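You operate a simulated robot arm through the tools that you are given. There is no shell and no other tool. Be economical: measure what you need, move in short steps, check, and stop when the job is done.

Carry out the task below with a simulated two-armed robot. There is one attempt and no reset: what you move stays moved.

JOB
Pick up the white spray bottle with one hand, pass it to the other hand and put it on the top of the small steel table. Set down upright: white spray bottle.

Only the result counts: the job must be done as asked and must still hold three seconds after the hand-in. Knocking over, shifting, dropping, spilling or breaking anything else fails it.

ROBOT AND FRAMES
Two 6-joint arms with three-finger grippers on one trunk, on a base that drives. Base frame: it is fixed to the floor where the robot stands at the start and does not move with it; the origin is under the middle of the robot, x ahead of it, y to its left, z up; the surface under the hand at the start is at about z = 86. Readings come in cm, rad, newtons and seconds.
The left shoulder is at the start at [4, 14.7, 137], the right one opposite. With the tool pointing down near the work surface each hand reaches from about 34 to 54 cm from the robot's upright axis, wherever it stands, measured 20 degrees to its own side. Places, roughly: top of the small steel table [-110, 70, 80]. Payload 2.69 kg a hand.
The tool frame of a hand sits at the grasp point between the pads (the TCP): z along the fingers, y along the line on which they close. The tips reach 2.9 cm beyond it. The gripper opens to 12 cm. The gripper's body begins 7.8 cm behind the TCP.
Orientation is that of the tool frame in the base frame, as a unit quaternion [x, y, z, w]. With the fingers straight down and closing along the base's y, the tool's x points along the base's -x, its y along +y and its z along -z.

CONTROLS
- The arms move only by the tool move_arm. It takes "left_increments", "right_increments" or both (then of equal length, played together; a hand with none holds still); each is one flat list of numbers, 7 for each row, row after row: the shift along the tool's x, y, z in cm, then the turn, a rotation vector about the tool's x, y, z in rad, then the closure in counts, from 0 (fully open) to 255 (shut). In form: [tx, ty, tz, rx, ry, rz, fingers, tx, ty, tz, rx, ry, rz, fingers, ...]. A call has 1 to 10 rows; each row shifts and turns the commanded pose from where the row before left it, along the tool's axes as they then stand. Rows are played at 5 a second. More than 5 cm and 0.15 rad between two rows, or a gripper value outside its range, and nothing of the call is played. Where a pose cannot be reached the arm comes as near as it can. A force on the tool above 40 N (or 10 N above the force at the start of the call, whichever is more), or a blocked arm, ends the call early, and 0.2 s more pass. The fingers move at their own pace and stop on an object; they squeeze with about 33 N. The grip force told is the motor's: it shows also when the fingers shut on nothing. Time passes only in rows, and 0.2 s behind the last, so rows that do not move let the fingers close. It gives the time, the measured TCP pose, the force on the tool (base axes), the opening and the grip force at its end, in the units of the frame above (readings bear some noise), with the torque about the TCP (base axes, N m) and any sound that the robot's microphone picked up.
- Cameras (640 x 400 px; columns grow to the right, rows downward): "scene" is now at [9.21, -0.87, 157.06]; the picture's right is [-0.13, -0.99, 0.00], its down [-0.82, 0.11, -0.56] and it looks along [0.55, -0.07, -0.83] (base axes); focal length 248 px, centre (320, 200). "left" rides on the left gripper at [6.3, 0, -10.4] in its tool frame; the picture's right is [0.00, 1.00, 0.00], its down [-0.83, 0.00, -0.56] and it looks along [-0.56, 0.00, 0.83] (tool axes); focal length 275 px, centre (320, 200). "right" rides on the right gripper at [6.3, 0, -10.4] in its tool frame; the picture's right is [0.00, 1.00, 0.00], its down [-0.83, 0.00, -0.56] and it looks along [-0.56, 0.00, 0.83] (tool axes); focal length 275 px, centre (320, 200). There is no depth. A picture from a camera that has moved, and an enlarged one, comes with that camera's place and axes in the base frame and with its lens.
- grab_frame(camera): a new picture of that camera. The clock stands still meanwhile.
- slide_trunk(by): slides the trunk up (or, below 0, down) by that many cm; the arms and the scene camera ride with it, the base frame stays. It gives what a move gives, with no picture.
- roll_base(legs): drives the robot by 1 to 6 legs, each [ahead, turn to the left] in cm and rad, along the robot's own axes; the way and the turn of a leg run together, so that a leg with both is an arc; at most 150 cm and 3.142 rad a leg. The arms and the cameras ride along, it lands a little off, and it stops where it bumps. It gives what a move gives.
- turn_head(pan, tilt): turns the head with the scene camera to pan (to the left, within 1.501 rad either way) and tilt (down, from -0.506 to 1.204), counted from straight ahead of the robot. It gives what a move gives.
- zoom(camera, box): a new picture of the part [left, top, right, bottom] of that camera's present view, enlarged. The clock stands still meanwhile.
- job_done(): hands the job in; it is judged then, once.

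Go step by step. Nothing tells you exact positions but the pictures and the camera data: compare them with the known pose of the tool, close in by small moves and look again before you grip or let go. The budget is 120 turns and 88 pictures, counting those below and the enlarged ones. Unless the task says otherwise, let go and move clear before handing in, and close with one line.

The tools are called after "Emit:" as a command line: name --argument value ..., lists and objects as JSON in quotes. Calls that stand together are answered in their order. move_arm: Moves the arms, as the interface text tells. Its arguments: {"type":"object","properties":{"left_increments":{"type":"array","items":{"type":"number"}},"right_increments":{"type":"array","items":{"type":"number"}}},"required":[]} The other tools are called the same way: slide_trunk (by) slides the trunk up or down; roll_base (legs) drives the base; turn_head (pan, tilt) turns the head that bears the scene camera; grab_frame (camera) takes a picture; zoom (camera, box) takes an enlarged picture of a part of a camera's view; job_done () hands the job in.

At the start:

```text
clock: 0.0
left_tcp_pos: [50.28, 20.04, 100.04]
left_tool_rot: [0.002, 1.0, 0.0, 0.0]
left_ft_force: [-0.1, 0.3, -0.7]
left_moment: [0.0, -0.02, -0.01]
left_gripper_width: 12.0
left_grip_force: 0.1
right_tcp_pos: [52.11, -15.04, 108.42]
right_tool_rot: [0.0, 1.0, 0.0, 0.002]
right_ft_force: [-0.6, -0.5, 0.6]
right_moment: [0.02, 0.02, -0.05]
right_gripper_width: 11.98
right_grip_force: 0.0
trunk travel left (down, up): [-49.7, 0.0]
robot x, y, heading: [-0.05, -0.2, -0.002]
head pan, tilt: [-0.131, 0.979]
```

scene: 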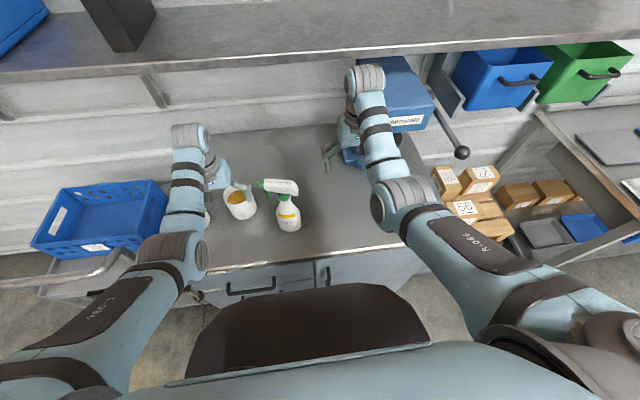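
right: 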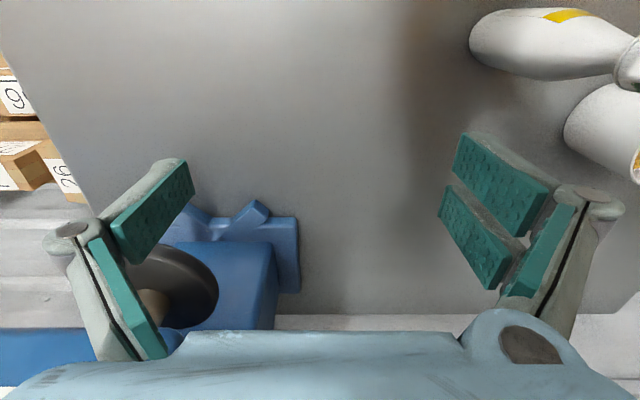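
left: 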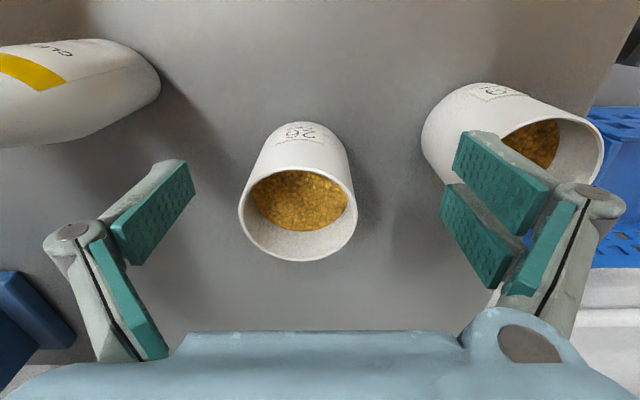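

I see the white spray bottle standing between the hands on the bench, with two filled cups near it under the left hand. I'll zoom in to measure it.

Emit:
zoom --camera "scene" --box '[180, 140, 380, 265]'

Emit:
turn_head --pan 1.5 --tilt 0.5

Emit:
grab_frame --camera "scene"

```text
3.20 times, centred on (280, 202) of scene
camera zoom: at [9.21, -0.87, 157.06], right [-0.13, -0.99, 0.0], down [-0.82, 0.11, -0.56], along [0.55, -0.07, -0.83], focal length 795 px, centre (448, 192)
```

zoom: 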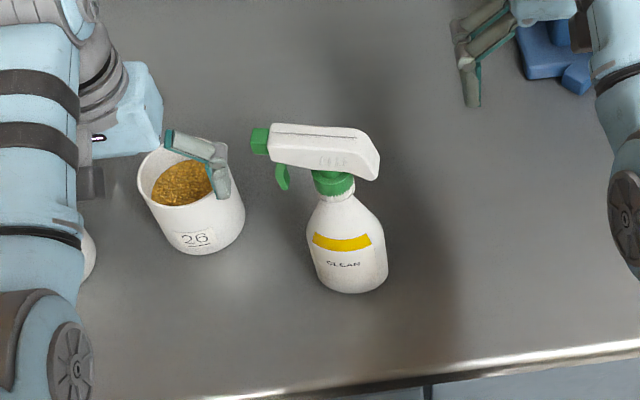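

```text
clock: 1.7
left_tcp_pos: [50.33, 20.11, 99.96]
left_tool_rot: [0.001, 1.0, 0.0, 0.001]
left_ft_force: [-0.3, 0.6, 0.5]
left_moment: [0.01, 0.0, -0.04]
left_gripper_width: 11.99
left_grip_force: 0.0
right_tcp_pos: [52.09, -15.09, 108.23]
right_tool_rot: [0.0, 1.0, 0.0, 0.001]
right_ft_force: [-0.8, -0.5, 0.2]
right_moment: [-0.02, 0.02, 0.01]
right_gripper_width: 12.01
right_grip_force: 0.1
trunk travel left (down, up): [-49.7, 0.0]
robot x, y, heading: [0.27, -0.05, 0.0]
head pan, tilt: [1.499, 0.499]
```

```text
83 pictures are left
camera scene: at [2.84, 9.13, 161.03], right [1.0, -0.07, 0.0], down [-0.03, -0.48, -0.88], along [0.06, 0.88, -0.48], focal length 248 px, centre (320, 200)
```

scene: 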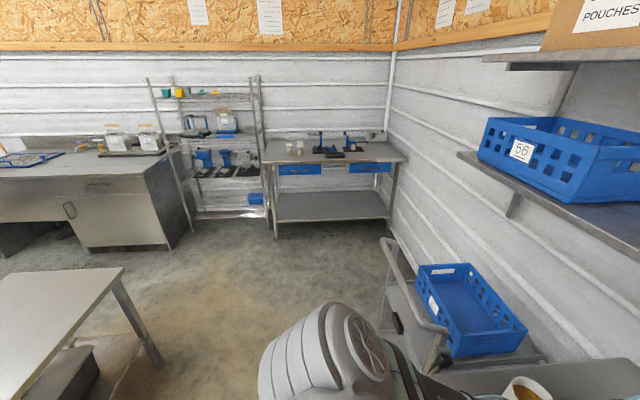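

The bottle stands at about (47.7, 4), head along roughly +y (nozzle left), top near z 106. Plan: left hand takes the head from above, right hand takes the body from the side in the air, then drive to the table at rear left. First I raise and yaw the left hand and pull the right one back.

Emit:
move_arm --left_increments '[0, 0, -4, 0, 0, 0, 0, 0, 0, -4, 0, 0, 0, 0, 0, 0, -4, 0, 0, 0, 0, 0, 0, -4, 0, 0, 0, 0, 0, 0, 0, 0, 0, -0.14, 0, 0, 0, 0, 0, 0, -0.14, 0, 0, 0, 0, 0, 0, -0.14, 0, 0, 0, 0, 0, 0, -0.14, 0, 0, 0, 0, 0, 0, -0.14, 0, 0, 0, 0, 0, 0, -0.14, 0]' --right_increments '[0.8, -0.9, 0, 0, 0, 0, 0, 0.8, -0.9, 0, 0, 0, 0, 0, 0.8, -0.9, 0, 0, 0, 0, 0, 0.8, -0.9, 0, 0, 0, 0, 0, 0.8, -0.9, 0, 0, 0, 0, 0, 0.8, -0.9, 0, 0, 0, 0, 0, 0.8, -0.9, 0, 0, 0, 0, 0, 0.8, -0.9, 0, 0, 0, 0, 0, 0.8, -0.9, 0, 0, 0, 0, 0, 0.8, -0.9, 0, 0, 0, 0, 0]'

Emit:
turn_head --pan -0.05 --tilt 0.98

Emit:
grab_frame --camera "scene"

Emit:
grab_frame --camera "left"

```text
clock: 3.9
left_tcp_pos: [55.07, 20.03, 113.78]
left_tool_rot: [-0.408, 0.913, 0.001, 0.0]
left_ft_force: [-1.1, -0.1, -0.5]
left_moment: [-0.04, 0.0, 0.02]
left_gripper_width: 11.97
left_grip_force: 0.0
left hand out of reach, approached as far as the arm can: row 2, 3, 4
right_tcp_pos: [49.81, -23.92, 104.46]
right_tool_rot: [0.0, 1.0, 0.0, 0.002]
right_ft_force: [-0.6, 0.3, -0.4]
right_moment: [0.02, -0.01, -0.04]
right_gripper_width: 12.01
right_grip_force: 0.0
right hand out of reach, approached as far as the arm can: row 1, 2, 3, 4, 5, 6, 7, 8, 9, 10
trunk travel left (down, up): [-49.7, 0.0]
robot x, y, heading: [0.04, 0.16, 0.0]
head pan, tilt: [1.499, 0.499]
```

```text
clock: 5.5
left_tcp_pos: [54.95, 19.93, 113.85]
left_tool_rot: [-0.406, 0.914, -0.001, 0.001]
left_ft_force: [0.6, -0.3, -0.3]
left_moment: [0.0, 0.02, 0.01]
left_gripper_width: 12.02
left_grip_force: 0.0
right_tcp_pos: [49.76, -23.8, 104.56]
right_tool_rot: [0.0, 1.0, -0.001, 0.001]
right_ft_force: [-0.4, -0.2, 0.3]
right_moment: [0.03, -0.02, -0.02]
right_gripper_width: 12.01
right_grip_force: 0.0
trunk travel left (down, up): [-49.7, 0.0]
robot x, y, heading: [-0.07, -0.28, 0.002]
head pan, tilt: [-0.051, 0.979]
```

```text
82 pictures are left
camera scene: at [9.27, -0.31, 157.06], right [-0.05, -1.0, 0.0], down [-0.83, 0.04, -0.56], along [0.56, -0.03, -0.83], focal length 248 px, centre (320, 200)
```

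scene: 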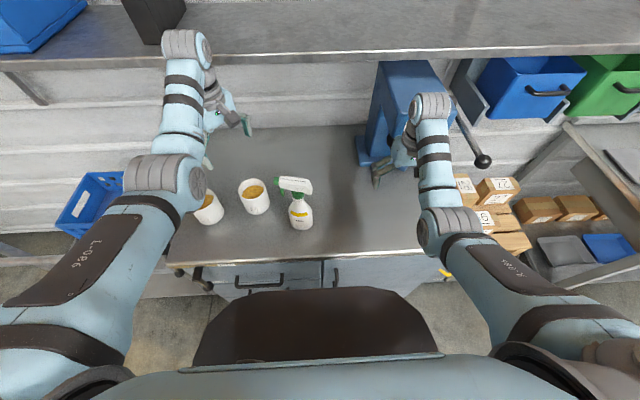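

```text
81 pictures are left
camera left: at [50.74, 15.19, 124.3], right [-0.74, 0.67, 0.0], down [0.56, 0.61, 0.56], along [0.37, 0.41, -0.83], focal length 275 px, centre (320, 200)
```

left: 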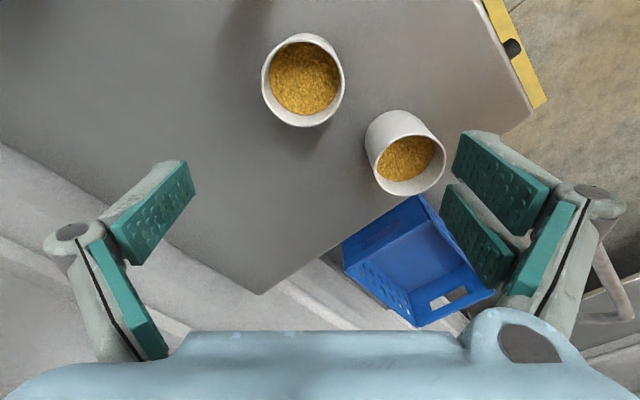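

The arms cannot fold nearer at this height, so I back the base off 8 cm. Then I move the left hand over the bottle head and finish the yaw.

Emit:
roll_base --legs '[[-8, 0]]'

Emit:
move_arm --left_increments '[0, 0, 0, 0, 0, -0.13, 0, 0, 0, 0, 0, 0, -0.13, 0, 0, 0, 0, 0, 0, -0.12, 0]'

Emit:
grab_frame --camera "scene"

```text
clock: 6.6
left_tcp_pos: [48.16, 20.06, 113.32]
left_tool_rot: [-0.406, 0.914, 0.003, -0.005]
left_ft_force: [1.5, 1.0, -0.9]
left_moment: [-0.03, 0.11, 0.05]
left_gripper_width: 11.99
left_grip_force: 0.1
right_tcp_pos: [43.04, -23.79, 103.91]
right_tool_rot: [0.001, 1.0, 0.001, -0.004]
right_ft_force: [0.8, -0.3, 0.0]
right_moment: [-0.02, 0.06, -0.01]
right_gripper_width: 11.99
right_grip_force: 0.0
trunk travel left (down, up): [-49.7, 0.0]
robot x, y, heading: [-7.9, -0.03, 0.001]
head pan, tilt: [-0.051, 0.979]
```

```text
clock: 7.4
left_tcp_pos: [47.22, 20.02, 113.86]
left_tool_rot: [-0.572, 0.82, 0.001, 0.0]
left_ft_force: [0.5, -0.2, 1.0]
left_moment: [-0.04, 0.0, -0.05]
left_gripper_width: 11.99
left_grip_force: 0.1
right_tcp_pos: [42.11, -23.84, 104.35]
right_tool_rot: [0.0, 1.0, -0.001, 0.001]
right_ft_force: [-1.2, -0.5, -0.4]
right_moment: [0.01, 0.04, -0.02]
right_gripper_width: 12.0
right_grip_force: 0.1
trunk travel left (down, up): [-49.7, 0.0]
robot x, y, heading: [-8.05, -0.08, 0.001]
head pan, tilt: [-0.051, 0.979]
```

```text
80 pictures are left
camera scene: at [1.58, -0.32, 157.05], right [-0.05, -1.0, 0.0], down [-0.83, 0.04, -0.56], along [0.56, -0.03, -0.83], focal length 248 px, centre (320, 200)
```

scene: 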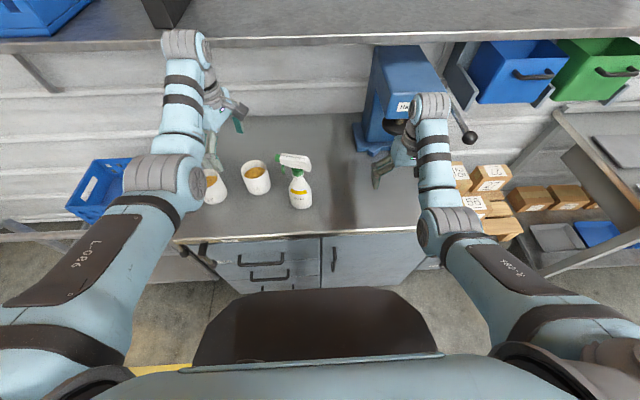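

Left fingers now close across the head. I move the left hand over the bottle at height and look through its camera.

Emit:
move_arm --left_increments '[2.9, -1.39, 0, 0, 0, 0, 0, 2.9, -1.39, 0, 0, 0, 0, 0, 2.9, -1.39, 0, 0, 0, 0, 0, 2.9, -1.39, 0, 0, 0, 0, 0, 2.9, -1.39, 0, 0, 0, 0, 0]'

Emit:
grab_frame --camera "left"

Emit:
grab_frame --camera "scene"

```text
clock: 8.6
left_tcp_pos: [46.54, 4.68, 113.87]
left_tool_rot: [-0.571, 0.821, 0.001, 0.001]
left_ft_force: [-0.1, -0.3, -0.1]
left_moment: [0.04, 0.0, 0.0]
left_gripper_width: 11.99
left_grip_force: 0.1
left hand out of reach, approached as far as the arm can: row 4, 5
right_tcp_pos: [41.92, -23.98, 104.37]
right_tool_rot: [0.001, 1.0, 0.0, 0.002]
right_ft_force: [-1.0, -0.3, -0.4]
right_moment: [0.03, 0.03, 0.02]
right_gripper_width: 12.02
right_grip_force: 0.0
trunk travel left (down, up): [-49.7, 0.0]
robot x, y, heading: [-8.17, -0.05, 0.001]
head pan, tilt: [-0.051, 0.979]
```

```text
79 pictures are left
camera left: at [44.42, -1.46, 124.25], right [-0.94, 0.35, 0.0], down [0.29, 0.78, 0.56], along [0.2, 0.52, -0.83], focal length 275 px, centre (320, 200)
```

left: 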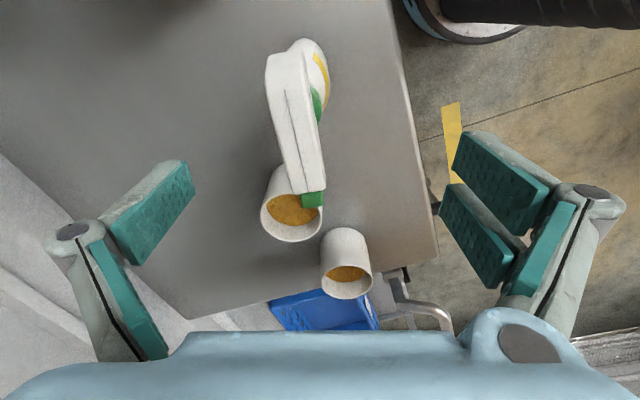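

```text
78 pictures are left
camera scene: at [1.29, -0.48, 157.06], right [-0.05, -1.0, 0.0], down [-0.83, 0.04, -0.56], along [0.56, -0.03, -0.83], focal length 248 px, centre (320, 200)
```

scene: 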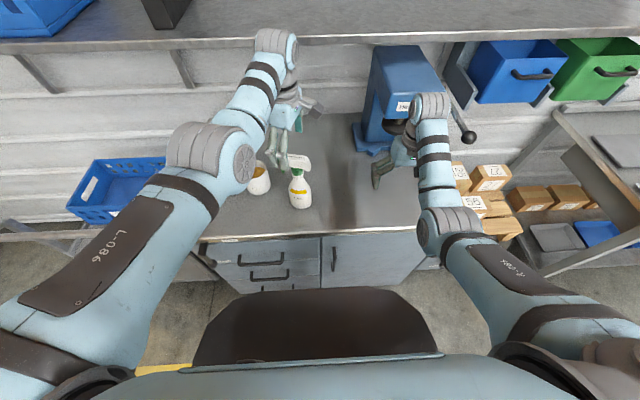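

The head lies about 1.5 cm off in the tool's -y and is yawed about 6° from the fingers. I correct both while coming down slightly.

Emit:
move_arm --left_increments '[0, -0.8, 0.8, 0, 0, -0.06, 0, 0, -0.8, 0.8, 0, 0, -0.05, 0, 0, 0, 0.5, 0, 0, 0, 0]'

Emit:
grab_frame --camera "left"

```text
clock: 9.4
left_tcp_pos: [46.79, 5.0, 111.78]
left_tool_rot: [-0.615, 0.788, 0.001, 0.001]
left_ft_force: [0.2, -0.7, -1.0]
left_moment: [0.01, -0.01, 0.0]
left_gripper_width: 12.03
left_grip_force: 0.0
left hand out of reach, approached as far as the arm can: row 1, 2
right_tcp_pos: [41.88, -23.86, 104.37]
right_tool_rot: [0.0, 1.0, 0.001, 0.003]
right_ft_force: [-0.1, -0.3, 0.9]
right_moment: [0.0, 0.01, 0.0]
right_gripper_width: 12.0
right_grip_force: 0.0
trunk travel left (down, up): [-49.7, 0.0]
robot x, y, heading: [-8.05, -0.06, -0.001]
head pan, tilt: [-0.051, 0.979]
```

```text
77 pictures are left
camera left: at [45.17, -1.21, 122.19], right [-0.97, 0.25, 0.0], down [0.2, 0.81, 0.56], along [0.14, 0.54, -0.83], focal length 275 px, centre (320, 200)
```

left: 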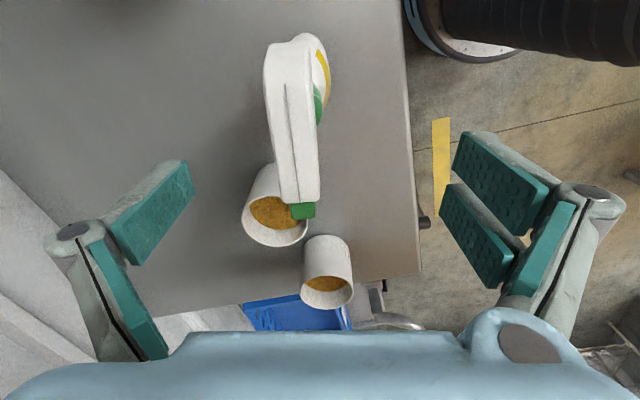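

The head is 1.4 cm further ahead; the arm is at its limit there, so I roll the base ahead a little.

Emit:
roll_base --legs '[[1.6, 0]]'

Emit:
move_arm --left_increments '[0.3, 0, 1.2, 0, 0, 0, 0, 0.3, 0, 1.2, 0, 0, 0, 0]'

Emit:
grab_frame --camera "left"

```text
clock: 10.2
left_tcp_pos: [47.97, 5.06, 111.88]
left_tool_rot: [-0.616, 0.788, 0.0, 0.001]
left_ft_force: [-0.1, 0.4, 0.0]
left_moment: [0.02, -0.03, -0.01]
left_gripper_width: 12.01
left_grip_force: 0.1
right_tcp_pos: [43.22, -23.97, 104.6]
right_tool_rot: [0.001, 1.0, 0.0, 0.004]
right_ft_force: [-0.9, -0.1, 1.0]
right_moment: [0.0, -0.01, 0.03]
right_gripper_width: 12.03
right_grip_force: 0.0
trunk travel left (down, up): [-49.7, 0.0]
robot x, y, heading: [-6.63, -0.05, 0.0]
head pan, tilt: [-0.051, 0.979]
```

```text
clock: 10.8
left_tcp_pos: [48.26, 4.46, 109.34]
left_tool_rot: [-0.615, 0.788, 0.0, 0.001]
left_ft_force: [-0.1, -1.1, -0.1]
left_moment: [0.01, -0.02, 0.03]
left_gripper_width: 11.99
left_grip_force: 0.1
right_tcp_pos: [43.5, -23.96, 104.4]
right_tool_rot: [0.001, 1.0, 0.0, 0.001]
right_ft_force: [0.4, 0.3, -0.1]
right_moment: [0.03, 0.02, 0.02]
right_gripper_width: 12.01
right_grip_force: 0.2
trunk travel left (down, up): [-49.7, 0.0]
robot x, y, heading: [-6.26, 0.24, 0.001]
head pan, tilt: [-0.051, 0.979]
```

```text
76 pictures are left
camera left: at [46.69, -1.79, 119.78], right [-0.97, 0.25, 0.0], down [0.2, 0.81, 0.56], along [0.14, 0.54, -0.83], focal length 275 px, centre (320, 200)
```

left: 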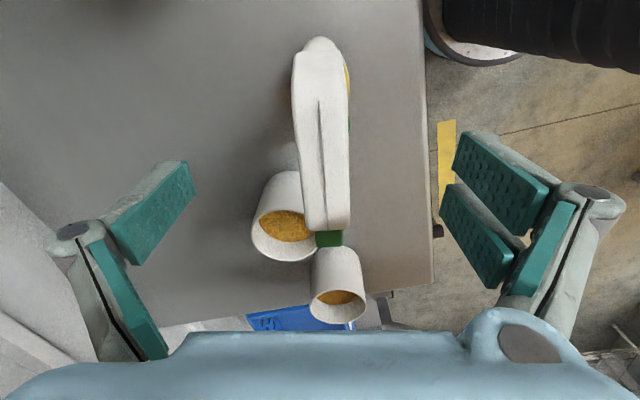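

Centred over the head. I lower 3 cm and check the height with the scene camera.

Emit:
move_arm --left_increments '[0, 0, 1.5, 0, 0, 0, 0, 0, 0, 1.5, 0, 0, 0, 0]'

Emit:
grab_frame --camera "left"

Emit:
zoom --camera "scene" --box '[220, 100, 380, 220]'

Emit:
grab_frame --camera "right"

```text
clock: 11.3
left_tcp_pos: [48.06, 4.8, 106.33]
left_tool_rot: [-0.615, 0.788, 0.0, 0.0]
left_ft_force: [0.0, 0.5, 1.3]
left_moment: [-0.01, 0.04, -0.02]
left_gripper_width: 12.01
left_grip_force: 0.0
left hand out of reach, approached as far as the arm can: row 1
right_tcp_pos: [43.6, -23.8, 104.35]
right_tool_rot: [0.002, 1.0, 0.0, 0.001]
right_ft_force: [-0.1, 0.6, 0.6]
right_moment: [-0.03, 0.01, -0.01]
right_gripper_width: 12.02
right_grip_force: 0.1
trunk travel left (down, up): [-49.7, 0.0]
robot x, y, heading: [-6.55, 0.04, -0.004]
head pan, tilt: [-0.051, 0.979]
```

```text
75 pictures are left
camera left: at [46.37, -1.53, 116.76], right [-0.97, 0.25, 0.0], down [0.2, 0.81, 0.56], along [0.14, 0.54, -0.83], focal length 275 px, centre (320, 200)
```

left: 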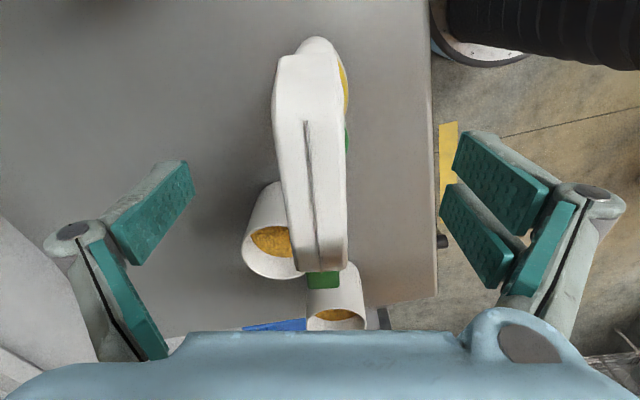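

```text
3.33 times, centred on (300, 160) of scene
camera zoom: at [3.01, -0.32, 157.06], right [-0.05, -1.0, 0.0], down [-0.83, 0.04, -0.56], along [0.56, -0.03, -0.83], focal length 828 px, centre (387, 333)
```

zoom: 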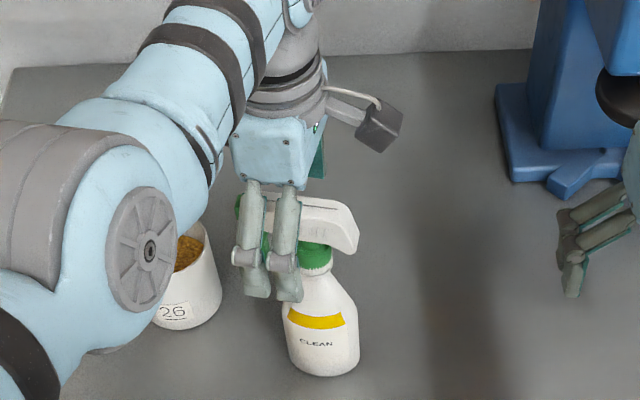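

```text
73 pictures are left
camera right: at [37.24, -23.8, 114.82], right [0.0, 1.0, 0.0], down [0.83, 0.0, 0.56], along [0.56, 0.0, -0.83], focal length 275 px, centre (320, 200)
```

right: 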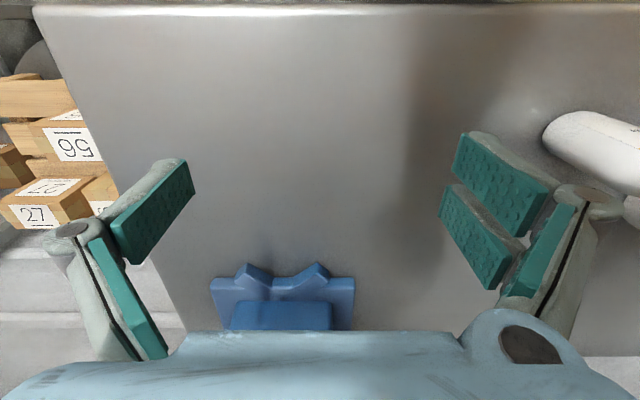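

Head spans y -0.6..9 at z 105–108.5, neck at y≈3.8. I shift 0.9 cm back over the neck, rise slightly, and close.

Emit:
move_arm --left_increments '[0.9, 0, -0.5, 0, 0, 0, 0, 0, 0, 0, 0, 0, 0, 90, 0, 0, 0, 0, 0, 0, 150, 0, 0, 0, 0, 0, 0, 255, 0, 0, 0, 0, 0, 0, 255, 0, 0, 0, 0, 0, 0, 255]'

Emit:
grab_frame --camera "left"

```text
clock: 12.8
left_tcp_pos: [47.69, 3.79, 106.98]
left_tool_rot: [-0.616, 0.788, 0.001, 0.002]
left_ft_force: [1.0, 0.6, 4.1]
left_moment: [0.16, -0.25, -0.04]
left_gripper_width: 2.36
left_grip_force: 32.8
right_tcp_pos: [43.39, -23.81, 104.43]
right_tool_rot: [0.002, 1.0, 0.0, 0.002]
right_ft_force: [0.7, 0.0, 0.1]
right_moment: [-0.03, -0.01, 0.03]
right_gripper_width: 12.0
right_grip_force: 0.0
trunk travel left (down, up): [-49.7, 0.0]
robot x, y, heading: [-6.51, 0.12, 0.001]
head pan, tilt: [-0.051, 0.979]
```

```text
72 pictures are left
camera left: at [46.07, -2.46, 117.38], right [-0.97, 0.25, 0.0], down [0.2, 0.81, 0.56], along [0.14, 0.54, -0.83], focal length 275 px, centre (320, 200)
```

left: 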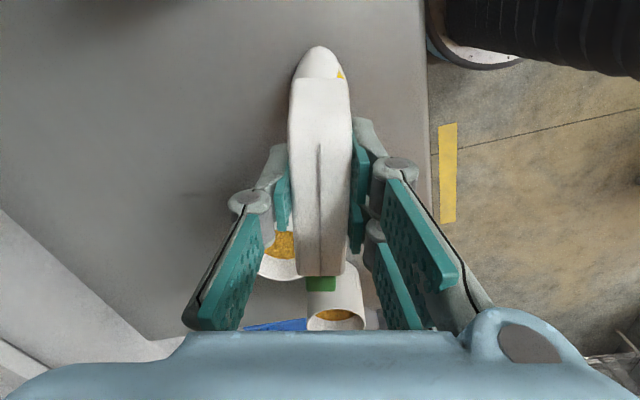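

Gripped at 2.4 cm. I lift 4 cm gently.

Emit:
move_arm --left_increments '[0, 0, -0.8, 0, 0, 0, 255, 0, 0, -0.8, 0, 0, 0, 255, 0, 0, -0.8, 0, 0, 0, 255, 0, 0, -0.8, 0, 0, 0, 255, 0, 0, -0.8, 0, 0, 0, 255]'

Emit:
grab_frame --camera "scene"

Emit:
grab_frame --camera "left"

```text
clock: 13.9
left_tcp_pos: [47.78, 3.88, 110.99]
left_tool_rot: [-0.616, 0.788, 0.001, 0.0]
left_ft_force: [0.5, -0.2, -4.0]
left_moment: [-0.01, 0.0, 0.0]
left_gripper_width: 2.34
left_grip_force: 33.1
right_tcp_pos: [43.67, -23.85, 104.37]
right_tool_rot: [0.001, 1.0, 0.001, 0.001]
right_ft_force: [0.6, 0.9, 0.5]
right_moment: [-0.01, 0.0, 0.02]
right_gripper_width: 11.99
right_grip_force: 0.2
trunk travel left (down, up): [-49.7, 0.0]
robot x, y, heading: [-6.42, -0.08, 0.002]
head pan, tilt: [-0.051, 0.979]
```

```text
71 pictures are left
camera scene: at [2.98, -0.33, 157.06], right [-0.05, -1.0, 0.0], down [-0.83, 0.04, -0.56], along [0.56, -0.03, -0.83], focal length 248 px, centre (320, 200)
```

scene: 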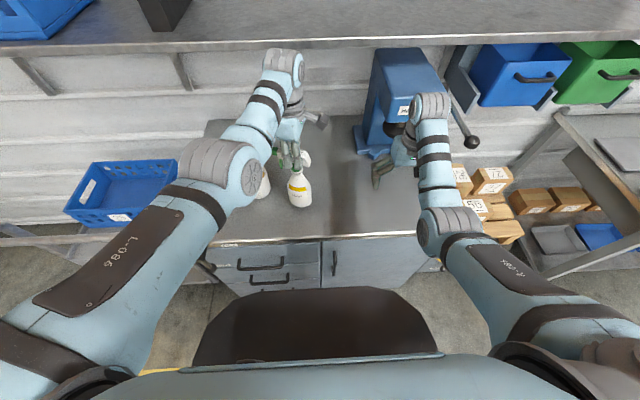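

```text
70 pictures are left
camera left: at [46.17, -2.47, 121.31], right [-0.97, 0.25, 0.0], down [0.21, 0.81, 0.56], along [0.14, 0.54, -0.83], focal length 275 px, centre (320, 200)
```

left: 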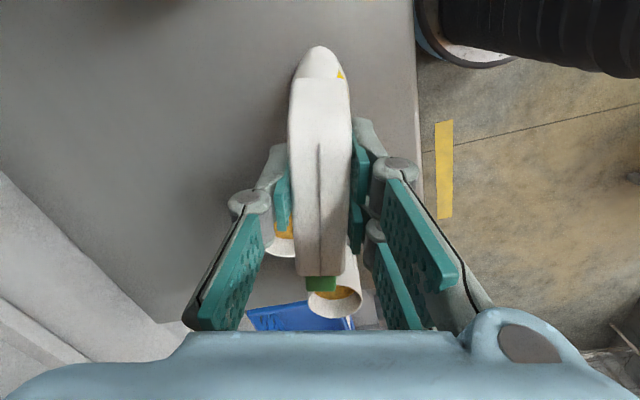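

Lifted cleanly (about 4 N). I back off from the bench so the handover happens over free floor.

Emit:
roll_base --legs '[[-38, 0]]'

Emit:
grab_frame --camera "scene"

```text
clock: 16.4
left_tcp_pos: [9.56, 3.93, 110.79]
left_tool_rot: [-0.617, 0.787, 0.001, -0.001]
left_ft_force: [0.1, 0.1, -4.7]
left_moment: [0.0, 0.01, 0.0]
left_gripper_width: 2.32
left_grip_force: 33.1
right_tcp_pos: [5.45, -23.67, 104.25]
right_tool_rot: [-0.002, 1.0, 0.0, 0.0]
right_ft_force: [0.0, -0.3, -0.7]
right_moment: [-0.02, 0.05, 0.01]
right_gripper_width: 11.98
right_grip_force: 0.1
trunk travel left (down, up): [-49.7, 0.0]
robot x, y, heading: [-44.41, 0.0, 0.005]
head pan, tilt: [-0.051, 0.979]
```

```text
69 pictures are left
camera scene: at [-35.01, -0.34, 157.03], right [-0.05, -1.0, 0.0], down [-0.83, 0.04, -0.55], along [0.55, -0.03, -0.83], focal length 248 px, centre (320, 200)
```

scene: 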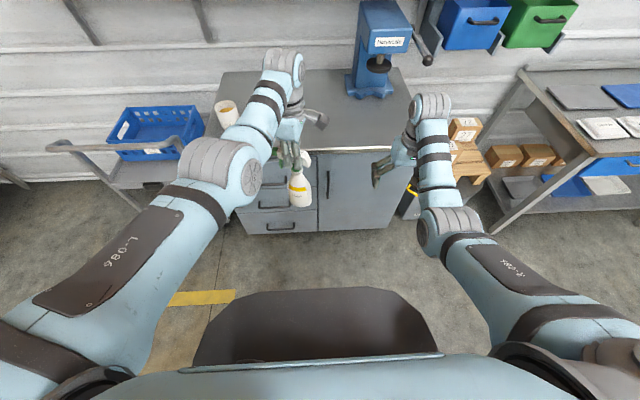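

The space is free. I turn the right hand toward the bottle: yaw about 50° left, then pitch up to 45° so it can take the body from the right rear.

Emit:
move_arm --right_increments '[0, 0, 0, 0, 0, -0.145, 0, 0, 0, 0, 0, 0, -0.145, 0, 0, 0, 0, 0, 0, -0.145, 0, 0, 0, 0, 0, 0, -0.145, 0, 0, 0, 0, 0, 0, -0.145, 0, 0, 0, 0, 0, 0, -0.145, 0, 0, 0, 0, 0, -0.13, 0, 0, 0, 0, 0, 0, -0.13, 0, 0, 0, 0, 0, 0, -0.13, 0, 0, 0]'

Emit:
grab_frame --camera "right"

```text
refused: increments must hold 7 numbers for each row
```

```text
68 pictures are left
camera right: at [-0.81, -23.69, 114.7], right [-0.01, 1.0, 0.0], down [0.83, 0.01, 0.56], along [0.56, 0.0, -0.83], focal length 275 px, centre (320, 200)
```

right: 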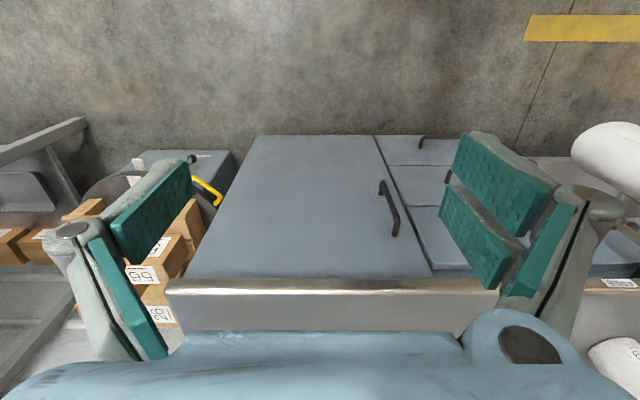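

The row count was off; I resend the same turn with proper rows.

Emit:
move_arm --right_increments '[0, 0, 0, 0, 0, -0.145, 0, 0, 0, 0, 0, 0, -0.145, 0, 0, 0, 0, 0, 0, -0.145, 0, 0, 0, 0, 0, 0, -0.145, 0, 0, 0, 0, 0, 0, -0.145, 0, 0, 0, 0, 0, 0, -0.145, 0, 0, 0, 0, 0, -0.13, 0, 0, 0, 0, 0, 0, -0.13, 0, 0, 0, 0, 0, 0, -0.13, 0, 0]'

Emit:
grab_frame --camera "right"

```text
clock: 18.4
left_tcp_pos: [9.24, 3.85, 110.96]
left_tool_rot: [-0.617, 0.787, 0.001, 0.0]
left_ft_force: [0.4, -0.1, -3.3]
left_moment: [0.04, 0.02, 0.03]
left_gripper_width: 2.32
left_grip_force: 32.9
right_tcp_pos: [5.24, -23.75, 104.34]
right_tool_rot: [-0.415, 0.889, 0.081, 0.177]
right_ft_force: [0.1, -0.3, -0.2]
right_moment: [0.03, -0.04, -0.01]
right_gripper_width: 12.0
right_grip_force: 0.1
trunk travel left (down, up): [-49.7, 0.0]
robot x, y, heading: [-45.15, -0.22, 0.003]
head pan, tilt: [-0.051, 0.979]
```

```text
67 pictures are left
camera right: at [-1.1, -31.24, 111.63], right [-0.77, 0.64, 0.0], down [0.35, 0.43, 0.83], along [0.53, 0.64, -0.55], focal length 275 px, centre (320, 200)
```

right: 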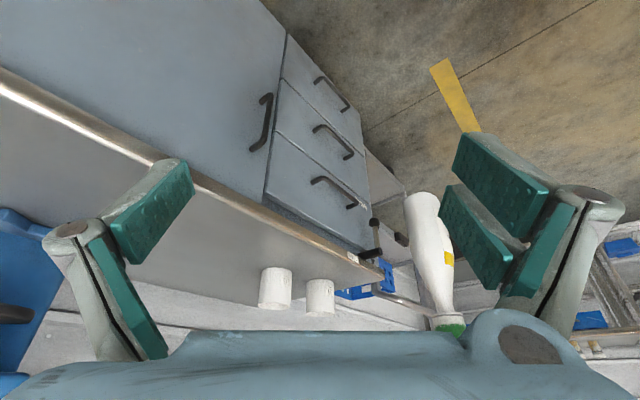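

Works well. I finish the pitch and move to a standoff about 12 cm from the bottle body, at body height.

Emit:
move_arm --right_increments '[0, 0, 0, 0, -0.13, 0, 0, 0, 0, 0, 0, -0.13, 0, 0, 0, 0, 0, 0, -0.13, 0, 0, -0.25, 2.06, 2.07, 0, 0, 0, 0, -0.25, 2.06, 2.07, 0, 0, 0, 0, -0.25, 2.06, 2.07, 0, 0, 0, 0, -0.25, 2.06, 2.07, 0, 0, 0, 0, -0.25, 2.06, 2.07, 0, 0, 0, 0, -0.25, 2.06, 2.07, 0, 0, 0, 0]'

Emit:
grab_frame --camera "right"

Emit:
grab_frame --camera "scene"

```text
clock: 20.4
left_tcp_pos: [9.32, 4.02, 110.91]
left_tool_rot: [-0.617, 0.787, 0.0, 0.0]
left_ft_force: [-0.2, -0.6, -3.5]
left_moment: [0.02, -0.02, -0.01]
left_gripper_width: 2.33
left_grip_force: 33.3
right_tcp_pos: [2.09, -8.18, 96.62]
right_tool_rot: [-0.392, 0.838, 0.16, 0.345]
right_ft_force: [-0.7, 0.2, 0.1]
right_moment: [-0.03, -0.05, -0.05]
right_gripper_width: 12.01
right_grip_force: 0.0
trunk travel left (down, up): [-49.7, 0.0]
robot x, y, heading: [-44.51, -0.16, 0.005]
head pan, tilt: [-0.051, 0.979]
```

```text
66 pictures are left
camera right: at [-5.51, -17.16, 99.61], right [-0.77, 0.64, -0.01], down [0.12, 0.16, 0.98], along [0.63, 0.75, -0.2], focal length 275 px, centre (320, 200)
```

right: 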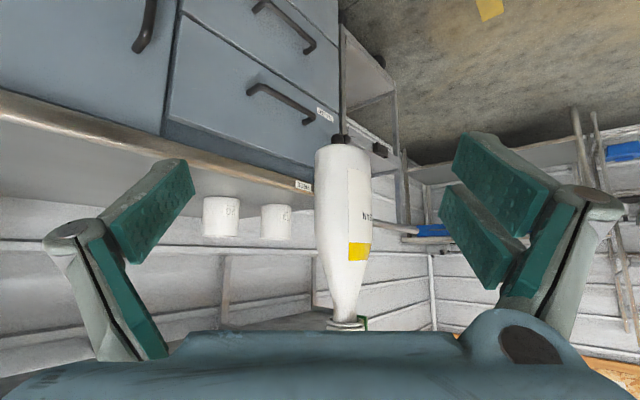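

```text
65 pictures are left
camera scene: at [-35.45, -0.2, 157.06], right [-0.05, -1.0, 0.0], down [-0.83, 0.04, -0.56], along [0.56, -0.03, -0.83], focal length 248 px, centre (320, 200)
```

scene: 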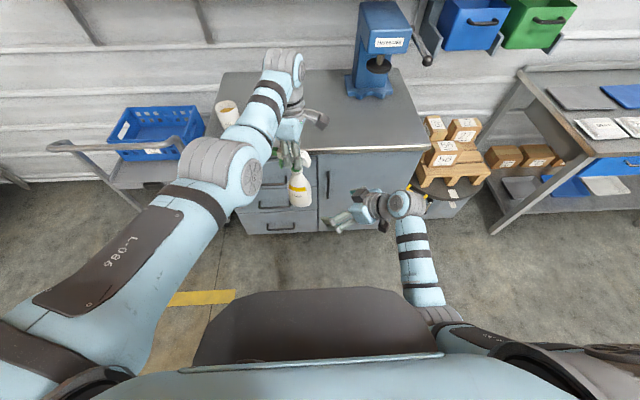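

The body is 2.2 cm to the tool's +y and about 14 cm ahead. I align and go 10 cm forward, lowering slightly to z 95.5.

Emit:
move_arm --right_increments '[-0.3, 1.1, 0.6, 0, 0, 0, 0, -0.3, 1.1, 0.6, 0, 0, 0, 0, -1.14, 0, 1.33, 0, 0, 0, 0, -1.14, 0, 1.33, 0, 0, 0, 0, -1.14, 0, 1.33, 0, 0, 0, 0, -1.14, 0, 1.33, 0, 0, 0, 0, -1.14, 0, 1.33, 0, 0, 0, 0]'

Emit:
grab_frame --camera "right"

Emit:
zoom --camera "scene" --box '[220, 100, 420, 260]'

```text
clock: 22.0
left_tcp_pos: [9.26, 3.98, 110.9]
left_tool_rot: [-0.617, 0.787, 0.001, 0.0]
left_ft_force: [0.7, 0.4, -4.3]
left_moment: [0.03, 0.0, 0.05]
left_gripper_width: 2.32
left_grip_force: 32.5
right_tcp_pos: [7.21, -0.65, 95.04]
right_tool_rot: [-0.391, 0.842, 0.149, 0.341]
right_ft_force: [0.2, 0.6, 0.0]
right_moment: [-0.03, 0.02, 0.02]
right_gripper_width: 11.98
right_grip_force: 0.0
trunk travel left (down, up): [-49.7, 0.0]
robot x, y, heading: [-44.69, -0.02, 0.004]
head pan, tilt: [-0.051, 0.979]
```

```text
64 pictures are left
camera right: at [-0.55, -9.49, 98.22], right [-0.76, 0.65, -0.02], down [0.12, 0.18, 0.98], along [0.64, 0.74, -0.22], focal length 275 px, centre (320, 200)
```

right: 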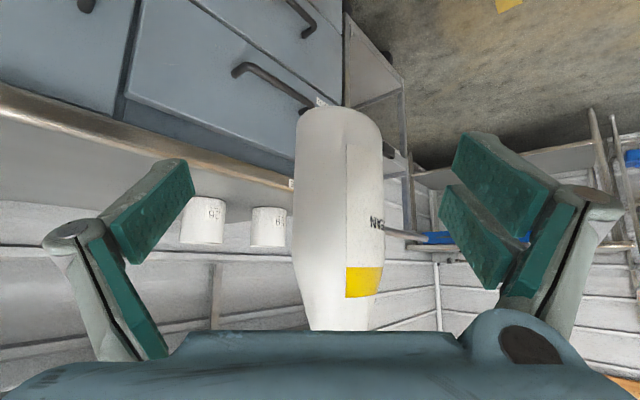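

```text
2.50 times, centred on (320, 180) of scene
camera zoom: at [-35.33, -0.32, 157.05], right [-0.05, -1.0, 0.0], down [-0.83, 0.04, -0.56], along [0.56, -0.03, -0.83], focal length 621 px, centre (320, 250)
```

zoom: 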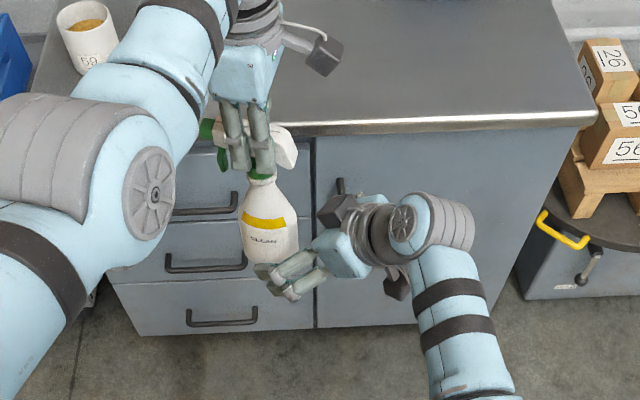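

Still 1.3 cm lateral and about 4.8 cm forward to go. I make that last approach without closing yet.

Emit:
move_arm --right_increments '[-0.2, 0.65, -0.1, 0, 0, 0, 0, -0.2, 0.65, -0.1, 0, 0, 0, 0, -1.1, 0, 1.15, 0, 0, 0, 0, -1.1, 0, 1.15, 0, 0, 0, 0, -1.1, 0, 1.15, 0, 0, 0, 0]'

Emit:
grab_frame --camera "right"

Emit:
zoom --camera "scene" --box '[220, 100, 420, 260]'

```text
clock: 23.4
left_tcp_pos: [9.23, 3.96, 110.82]
left_tool_rot: [-0.617, 0.787, 0.0, 0.0]
left_ft_force: [0.1, -0.1, -4.6]
left_moment: [-0.01, 0.01, 0.05]
left_gripper_width: 2.34
left_grip_force: 32.9
right_tcp_pos: [9.78, 1.72, 94.52]
right_tool_rot: [-0.387, 0.847, 0.133, 0.338]
right_ft_force: [0.2, -0.1, 0.3]
right_moment: [0.01, 0.0, 0.01]
right_gripper_width: 12.0
right_grip_force: 0.1
trunk travel left (down, up): [-49.7, 0.0]
robot x, y, heading: [-45.01, 0.21, 0.009]
head pan, tilt: [-0.051, 0.979]
stopped in row 5 (right hand): the arm was blocked; the commanded pose is now the measured one
```

```text
62 pictures are left
camera right: at [1.87, -6.91, 97.94], right [-0.75, 0.66, -0.04], down [0.13, 0.2, 0.97], along [0.65, 0.72, -0.24], focal length 275 px, centre (320, 200)
```

right: 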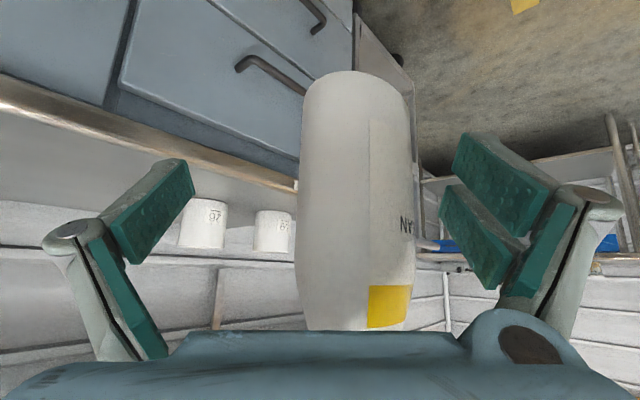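

```text
2.50 times, centred on (320, 180) of scene
camera zoom: at [-35.43, -0.33, 157.06], right [-0.05, -1.0, 0.0], down [-0.83, 0.04, -0.56], along [0.56, -0.03, -0.83], focal length 621 px, centre (320, 250)
```

zoom: 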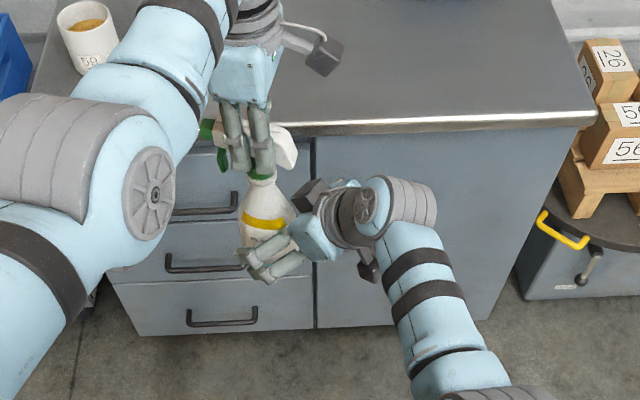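

The right arm is blocked just short with no force on the tool, so I bring the bottle to it with the left hand: about 2 cm toward the right.

Emit:
move_arm --left_increments '[0.5, -0.23, 0, 0, 0, 0, 255, 0.5, -0.23, 0, 0, 0, 0, 255, 0.5, -0.23, 0, 0, 0, 0, 255, 0.45, -0.23, 0, 0, 0, 0, 255]'

Emit:
grab_frame --camera "right"

```text
clock: 24.4
left_tcp_pos: [8.97, 2.33, 110.89]
left_tool_rot: [-0.617, 0.787, 0.0, -0.001]
left_ft_force: [0.0, 0.9, -4.2]
left_moment: [0.02, 0.0, -0.01]
left_gripper_width: 2.33
left_grip_force: 32.8
left hand out of reach, approached as far as the arm can: row 3, 4
right_tcp_pos: [9.72, 1.72, 94.47]
right_tool_rot: [-0.387, 0.847, 0.133, 0.338]
right_ft_force: [0.6, 1.2, 0.2]
right_moment: [0.01, -0.03, 0.0]
right_gripper_width: 12.0
right_grip_force: 0.0
trunk travel left (down, up): [-49.7, 0.0]
robot x, y, heading: [-45.08, -0.07, 0.007]
head pan, tilt: [-0.051, 0.979]
```

```text
60 pictures are left
camera right: at [1.83, -6.86, 97.91], right [-0.75, 0.66, -0.04], down [0.13, 0.2, 0.97], along [0.65, 0.72, -0.24], focal length 275 px, centre (320, 200)
```

right: 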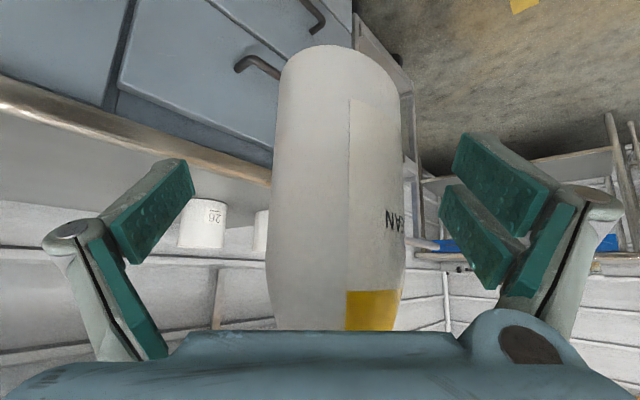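

Forward distance is right; 0.8 cm lateral and a slight roll remain. I fix them with the right hand and look again.

Emit:
move_arm --right_increments '[0, 0.4, 0, 0, 0, 0.028, 0, 0, 0.4, 0, 0, 0, 0.028, 0]'

Emit:
grab_frame --camera "right"

```text
clock: 25.0
left_tcp_pos: [8.96, 2.39, 110.95]
left_tool_rot: [-0.617, 0.787, 0.0, -0.001]
left_ft_force: [-0.3, -0.3, -3.7]
left_moment: [-0.01, 0.01, -0.04]
left_gripper_width: 2.34
left_grip_force: 32.9
right_tcp_pos: [10.08, 1.37, 95.06]
right_tool_rot: [-0.363, 0.858, 0.133, 0.339]
right_ft_force: [0.6, 0.4, -0.7]
right_moment: [0.02, -0.01, -0.03]
right_gripper_width: 12.0
right_grip_force: 0.1
trunk travel left (down, up): [-49.7, 0.0]
robot x, y, heading: [-44.82, -0.26, 0.002]
head pan, tilt: [-0.051, 0.979]
```

```text
59 pictures are left
camera right: at [1.72, -6.87, 98.42], right [-0.72, 0.7, -0.02], down [0.15, 0.18, 0.97], along [0.68, 0.69, -0.23], focal length 275 px, centre (320, 200)
```

right: 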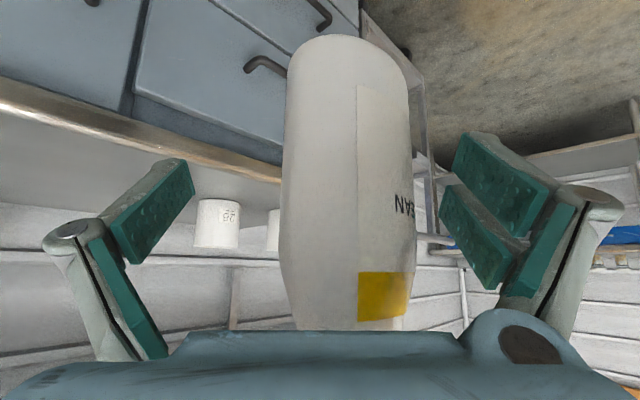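

Bottle now 1.1 cm to the tool's +y. I try the lateral shift again.

Emit:
move_arm --right_increments '[0, 0.4, 0, 0, 0, 0, 0, 0, 0.4, 0, 0, 0, 0, 0, 0, 0.3, 0, 0, 0, 0, 0]'

```text
clock: 26.0
left_tcp_pos: [9.01, 2.4, 110.9]
left_tool_rot: [-0.617, 0.787, 0.0, 0.0]
left_ft_force: [0.2, -0.1, -4.2]
left_moment: [-0.03, 0.01, 0.03]
left_gripper_width: 2.34
left_grip_force: 32.7
right_tcp_pos: [10.31, 0.15, 95.25]
right_tool_rot: [-0.363, 0.859, 0.115, 0.343]
right_ft_force: [0.0, -0.5, 0.0]
right_moment: [-0.01, -0.02, 0.02]
right_gripper_width: 12.01
right_grip_force: 0.0
trunk travel left (down, up): [-49.7, 0.0]
robot x, y, heading: [-45.03, -0.17, 0.002]
head pan, tilt: [-0.051, 0.979]
stopped in row 3 (right hand): the arm was blocked; the commanded pose is now the measured one
```

The right arm is being pushed back; I look at what it touches.

Emit:
turn_head --pan -0.3 --tilt 1.2

Emit:
grab_frame --camera "scene"

```text
clock: 26.7
left_tcp_pos: [8.91, 2.35, 110.9]
left_tool_rot: [-0.618, 0.787, 0.001, -0.001]
left_ft_force: [-1.0, 0.0, -3.9]
left_moment: [0.02, -0.01, 0.02]
left_gripper_width: 2.33
left_grip_force: 33.2
right_tcp_pos: [10.26, 0.13, 95.29]
right_tool_rot: [-0.364, 0.859, 0.115, 0.342]
right_ft_force: [0.2, -0.9, -0.5]
right_moment: [-0.02, -0.04, 0.04]
right_gripper_width: 11.99
right_grip_force: 0.0
trunk travel left (down, up): [-49.7, 0.0]
robot x, y, heading: [-44.92, -0.12, 0.001]
head pan, tilt: [-0.3, 1.201]
```

```text
58 pictures are left
camera scene: at [-37.16, -1.64, 155.66], right [-0.29, -0.96, 0.0], down [-0.89, 0.27, -0.36], along [0.35, -0.11, -0.93], focal length 248 px, centre (320, 200)
```

scene: 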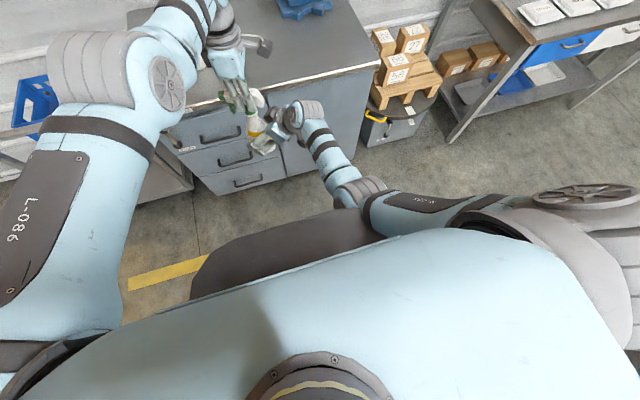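

The right elbow presses against the chest cover because the hand comes in too much from behind. I back the right hand off and swing it to approach from the robot's right side instead.

Emit:
move_arm --right_increments '[1.48, 0.11, -1.35, 0, 0, 0, 0, 1.48, 0.11, -1.35, 0, 0, 0, 0, 1.48, 0.11, -1.35, 0, 0, 0, 0, 1.48, 0.11, -1.35, 0, 0, 0, 0]'

Emit:
grab_frame --camera "scene"

```text
clock: 27.7
left_tcp_pos: [8.88, 2.48, 110.97]
left_tool_rot: [-0.617, 0.787, 0.0, 0.0]
left_ft_force: [-0.4, 0.4, -2.7]
left_moment: [0.05, -0.04, -0.01]
left_gripper_width: 2.33
left_grip_force: 33.0
right_tcp_pos: [3.89, -4.48, 95.26]
right_tool_rot: [-0.363, 0.858, 0.12, 0.342]
right_ft_force: [0.0, -0.7, -0.5]
right_moment: [-0.04, -0.03, 0.01]
right_gripper_width: 12.0
right_grip_force: 0.0
trunk travel left (down, up): [-49.7, 0.0]
robot x, y, heading: [-44.75, 0.01, 0.002]
head pan, tilt: [-0.3, 1.201]
```

```text
57 pictures are left
camera scene: at [-37.26, -1.61, 155.66], right [-0.29, -0.96, 0.0], down [-0.89, 0.27, -0.36], along [0.35, -0.11, -0.93], focal length 248 px, centre (320, 200)
```

scene: 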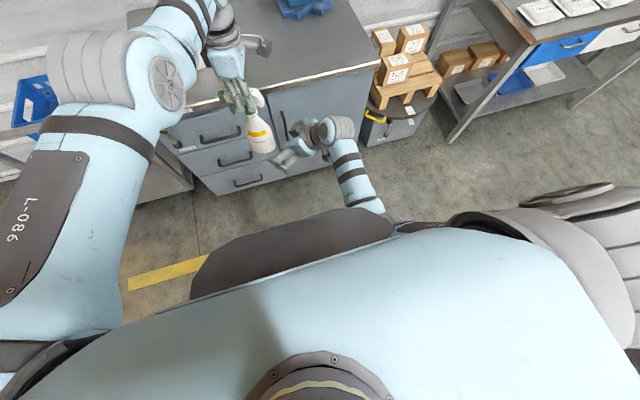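

I move the right hand outward and forward, then yaw it 40° further left.

Emit:
move_arm --right_increments '[0.59, -2.12, -0.39, 0, 0, 0, 0, 0.59, -2.12, -0.39, 0, 0, 0, 0, 0.59, -2.12, -0.39, 0, 0, 0, 0, 0.59, -2.12, -0.39, 0, 0, 0, 0, 0.59, -2.12, -0.39, 0, 0, 0, 0, 0, 0, 0, -0.094, -0.007, -0.104, 0, 0, 0, 0, -0.094, -0.007, -0.104, 0, 0, 0, 0, -0.094, -0.007, -0.104, 0, 0, 0, 0, -0.094, -0.007, -0.104, 0, 0, 0, 0, -0.094, -0.007, -0.104, 0]'

Emit:
grab_frame --camera "scene"

Emit:
grab_frame --camera "right"

```text
clock: 29.9
left_tcp_pos: [9.01, 2.37, 111.03]
left_tool_rot: [-0.616, 0.787, 0.0, -0.001]
left_ft_force: [-0.6, 0.7, -4.4]
left_moment: [-0.03, 0.0, -0.03]
left_gripper_width: 2.31
left_grip_force: 32.8
right_tcp_pos: [8.03, -14.45, 95.81]
right_tool_rot: [-0.638, 0.679, 0.228, 0.283]
right_ft_force: [-1.0, -0.5, 0.0]
right_moment: [0.01, -0.01, 0.0]
right_gripper_width: 11.99
right_grip_force: 0.0
right hand out of reach, approached as far as the arm can: row 10
trunk travel left (down, up): [-49.7, 0.0]
robot x, y, heading: [-44.93, -0.26, 0.008]
head pan, tilt: [-0.3, 1.201]
```

```text
56 pictures are left
camera scene: at [-37.08, -1.57, 155.65], right [-0.29, -0.96, 0.0], down [-0.89, 0.27, -0.36], along [0.35, -0.11, -0.93], focal length 248 px, centre (320, 200)
```

scene: 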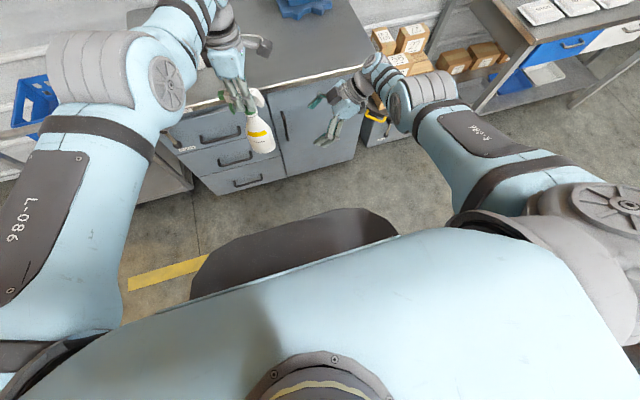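

```text
55 pictures are left
camera right: at [6.94, -26.06, 99.19], right [-1.0, 0.08, -0.05], down [-0.03, 0.24, 0.97], along [0.09, 0.97, -0.24], focal length 275 px, centre (320, 200)
```

right: 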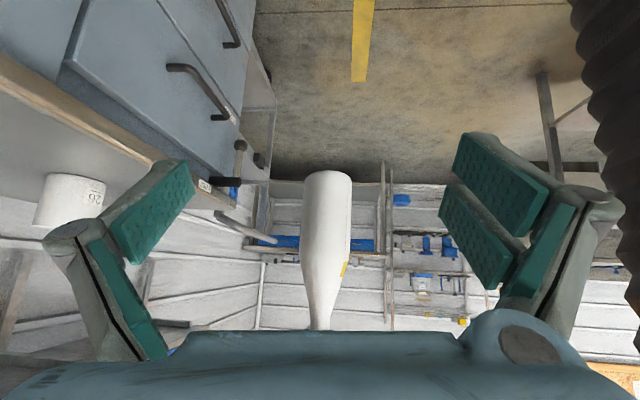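

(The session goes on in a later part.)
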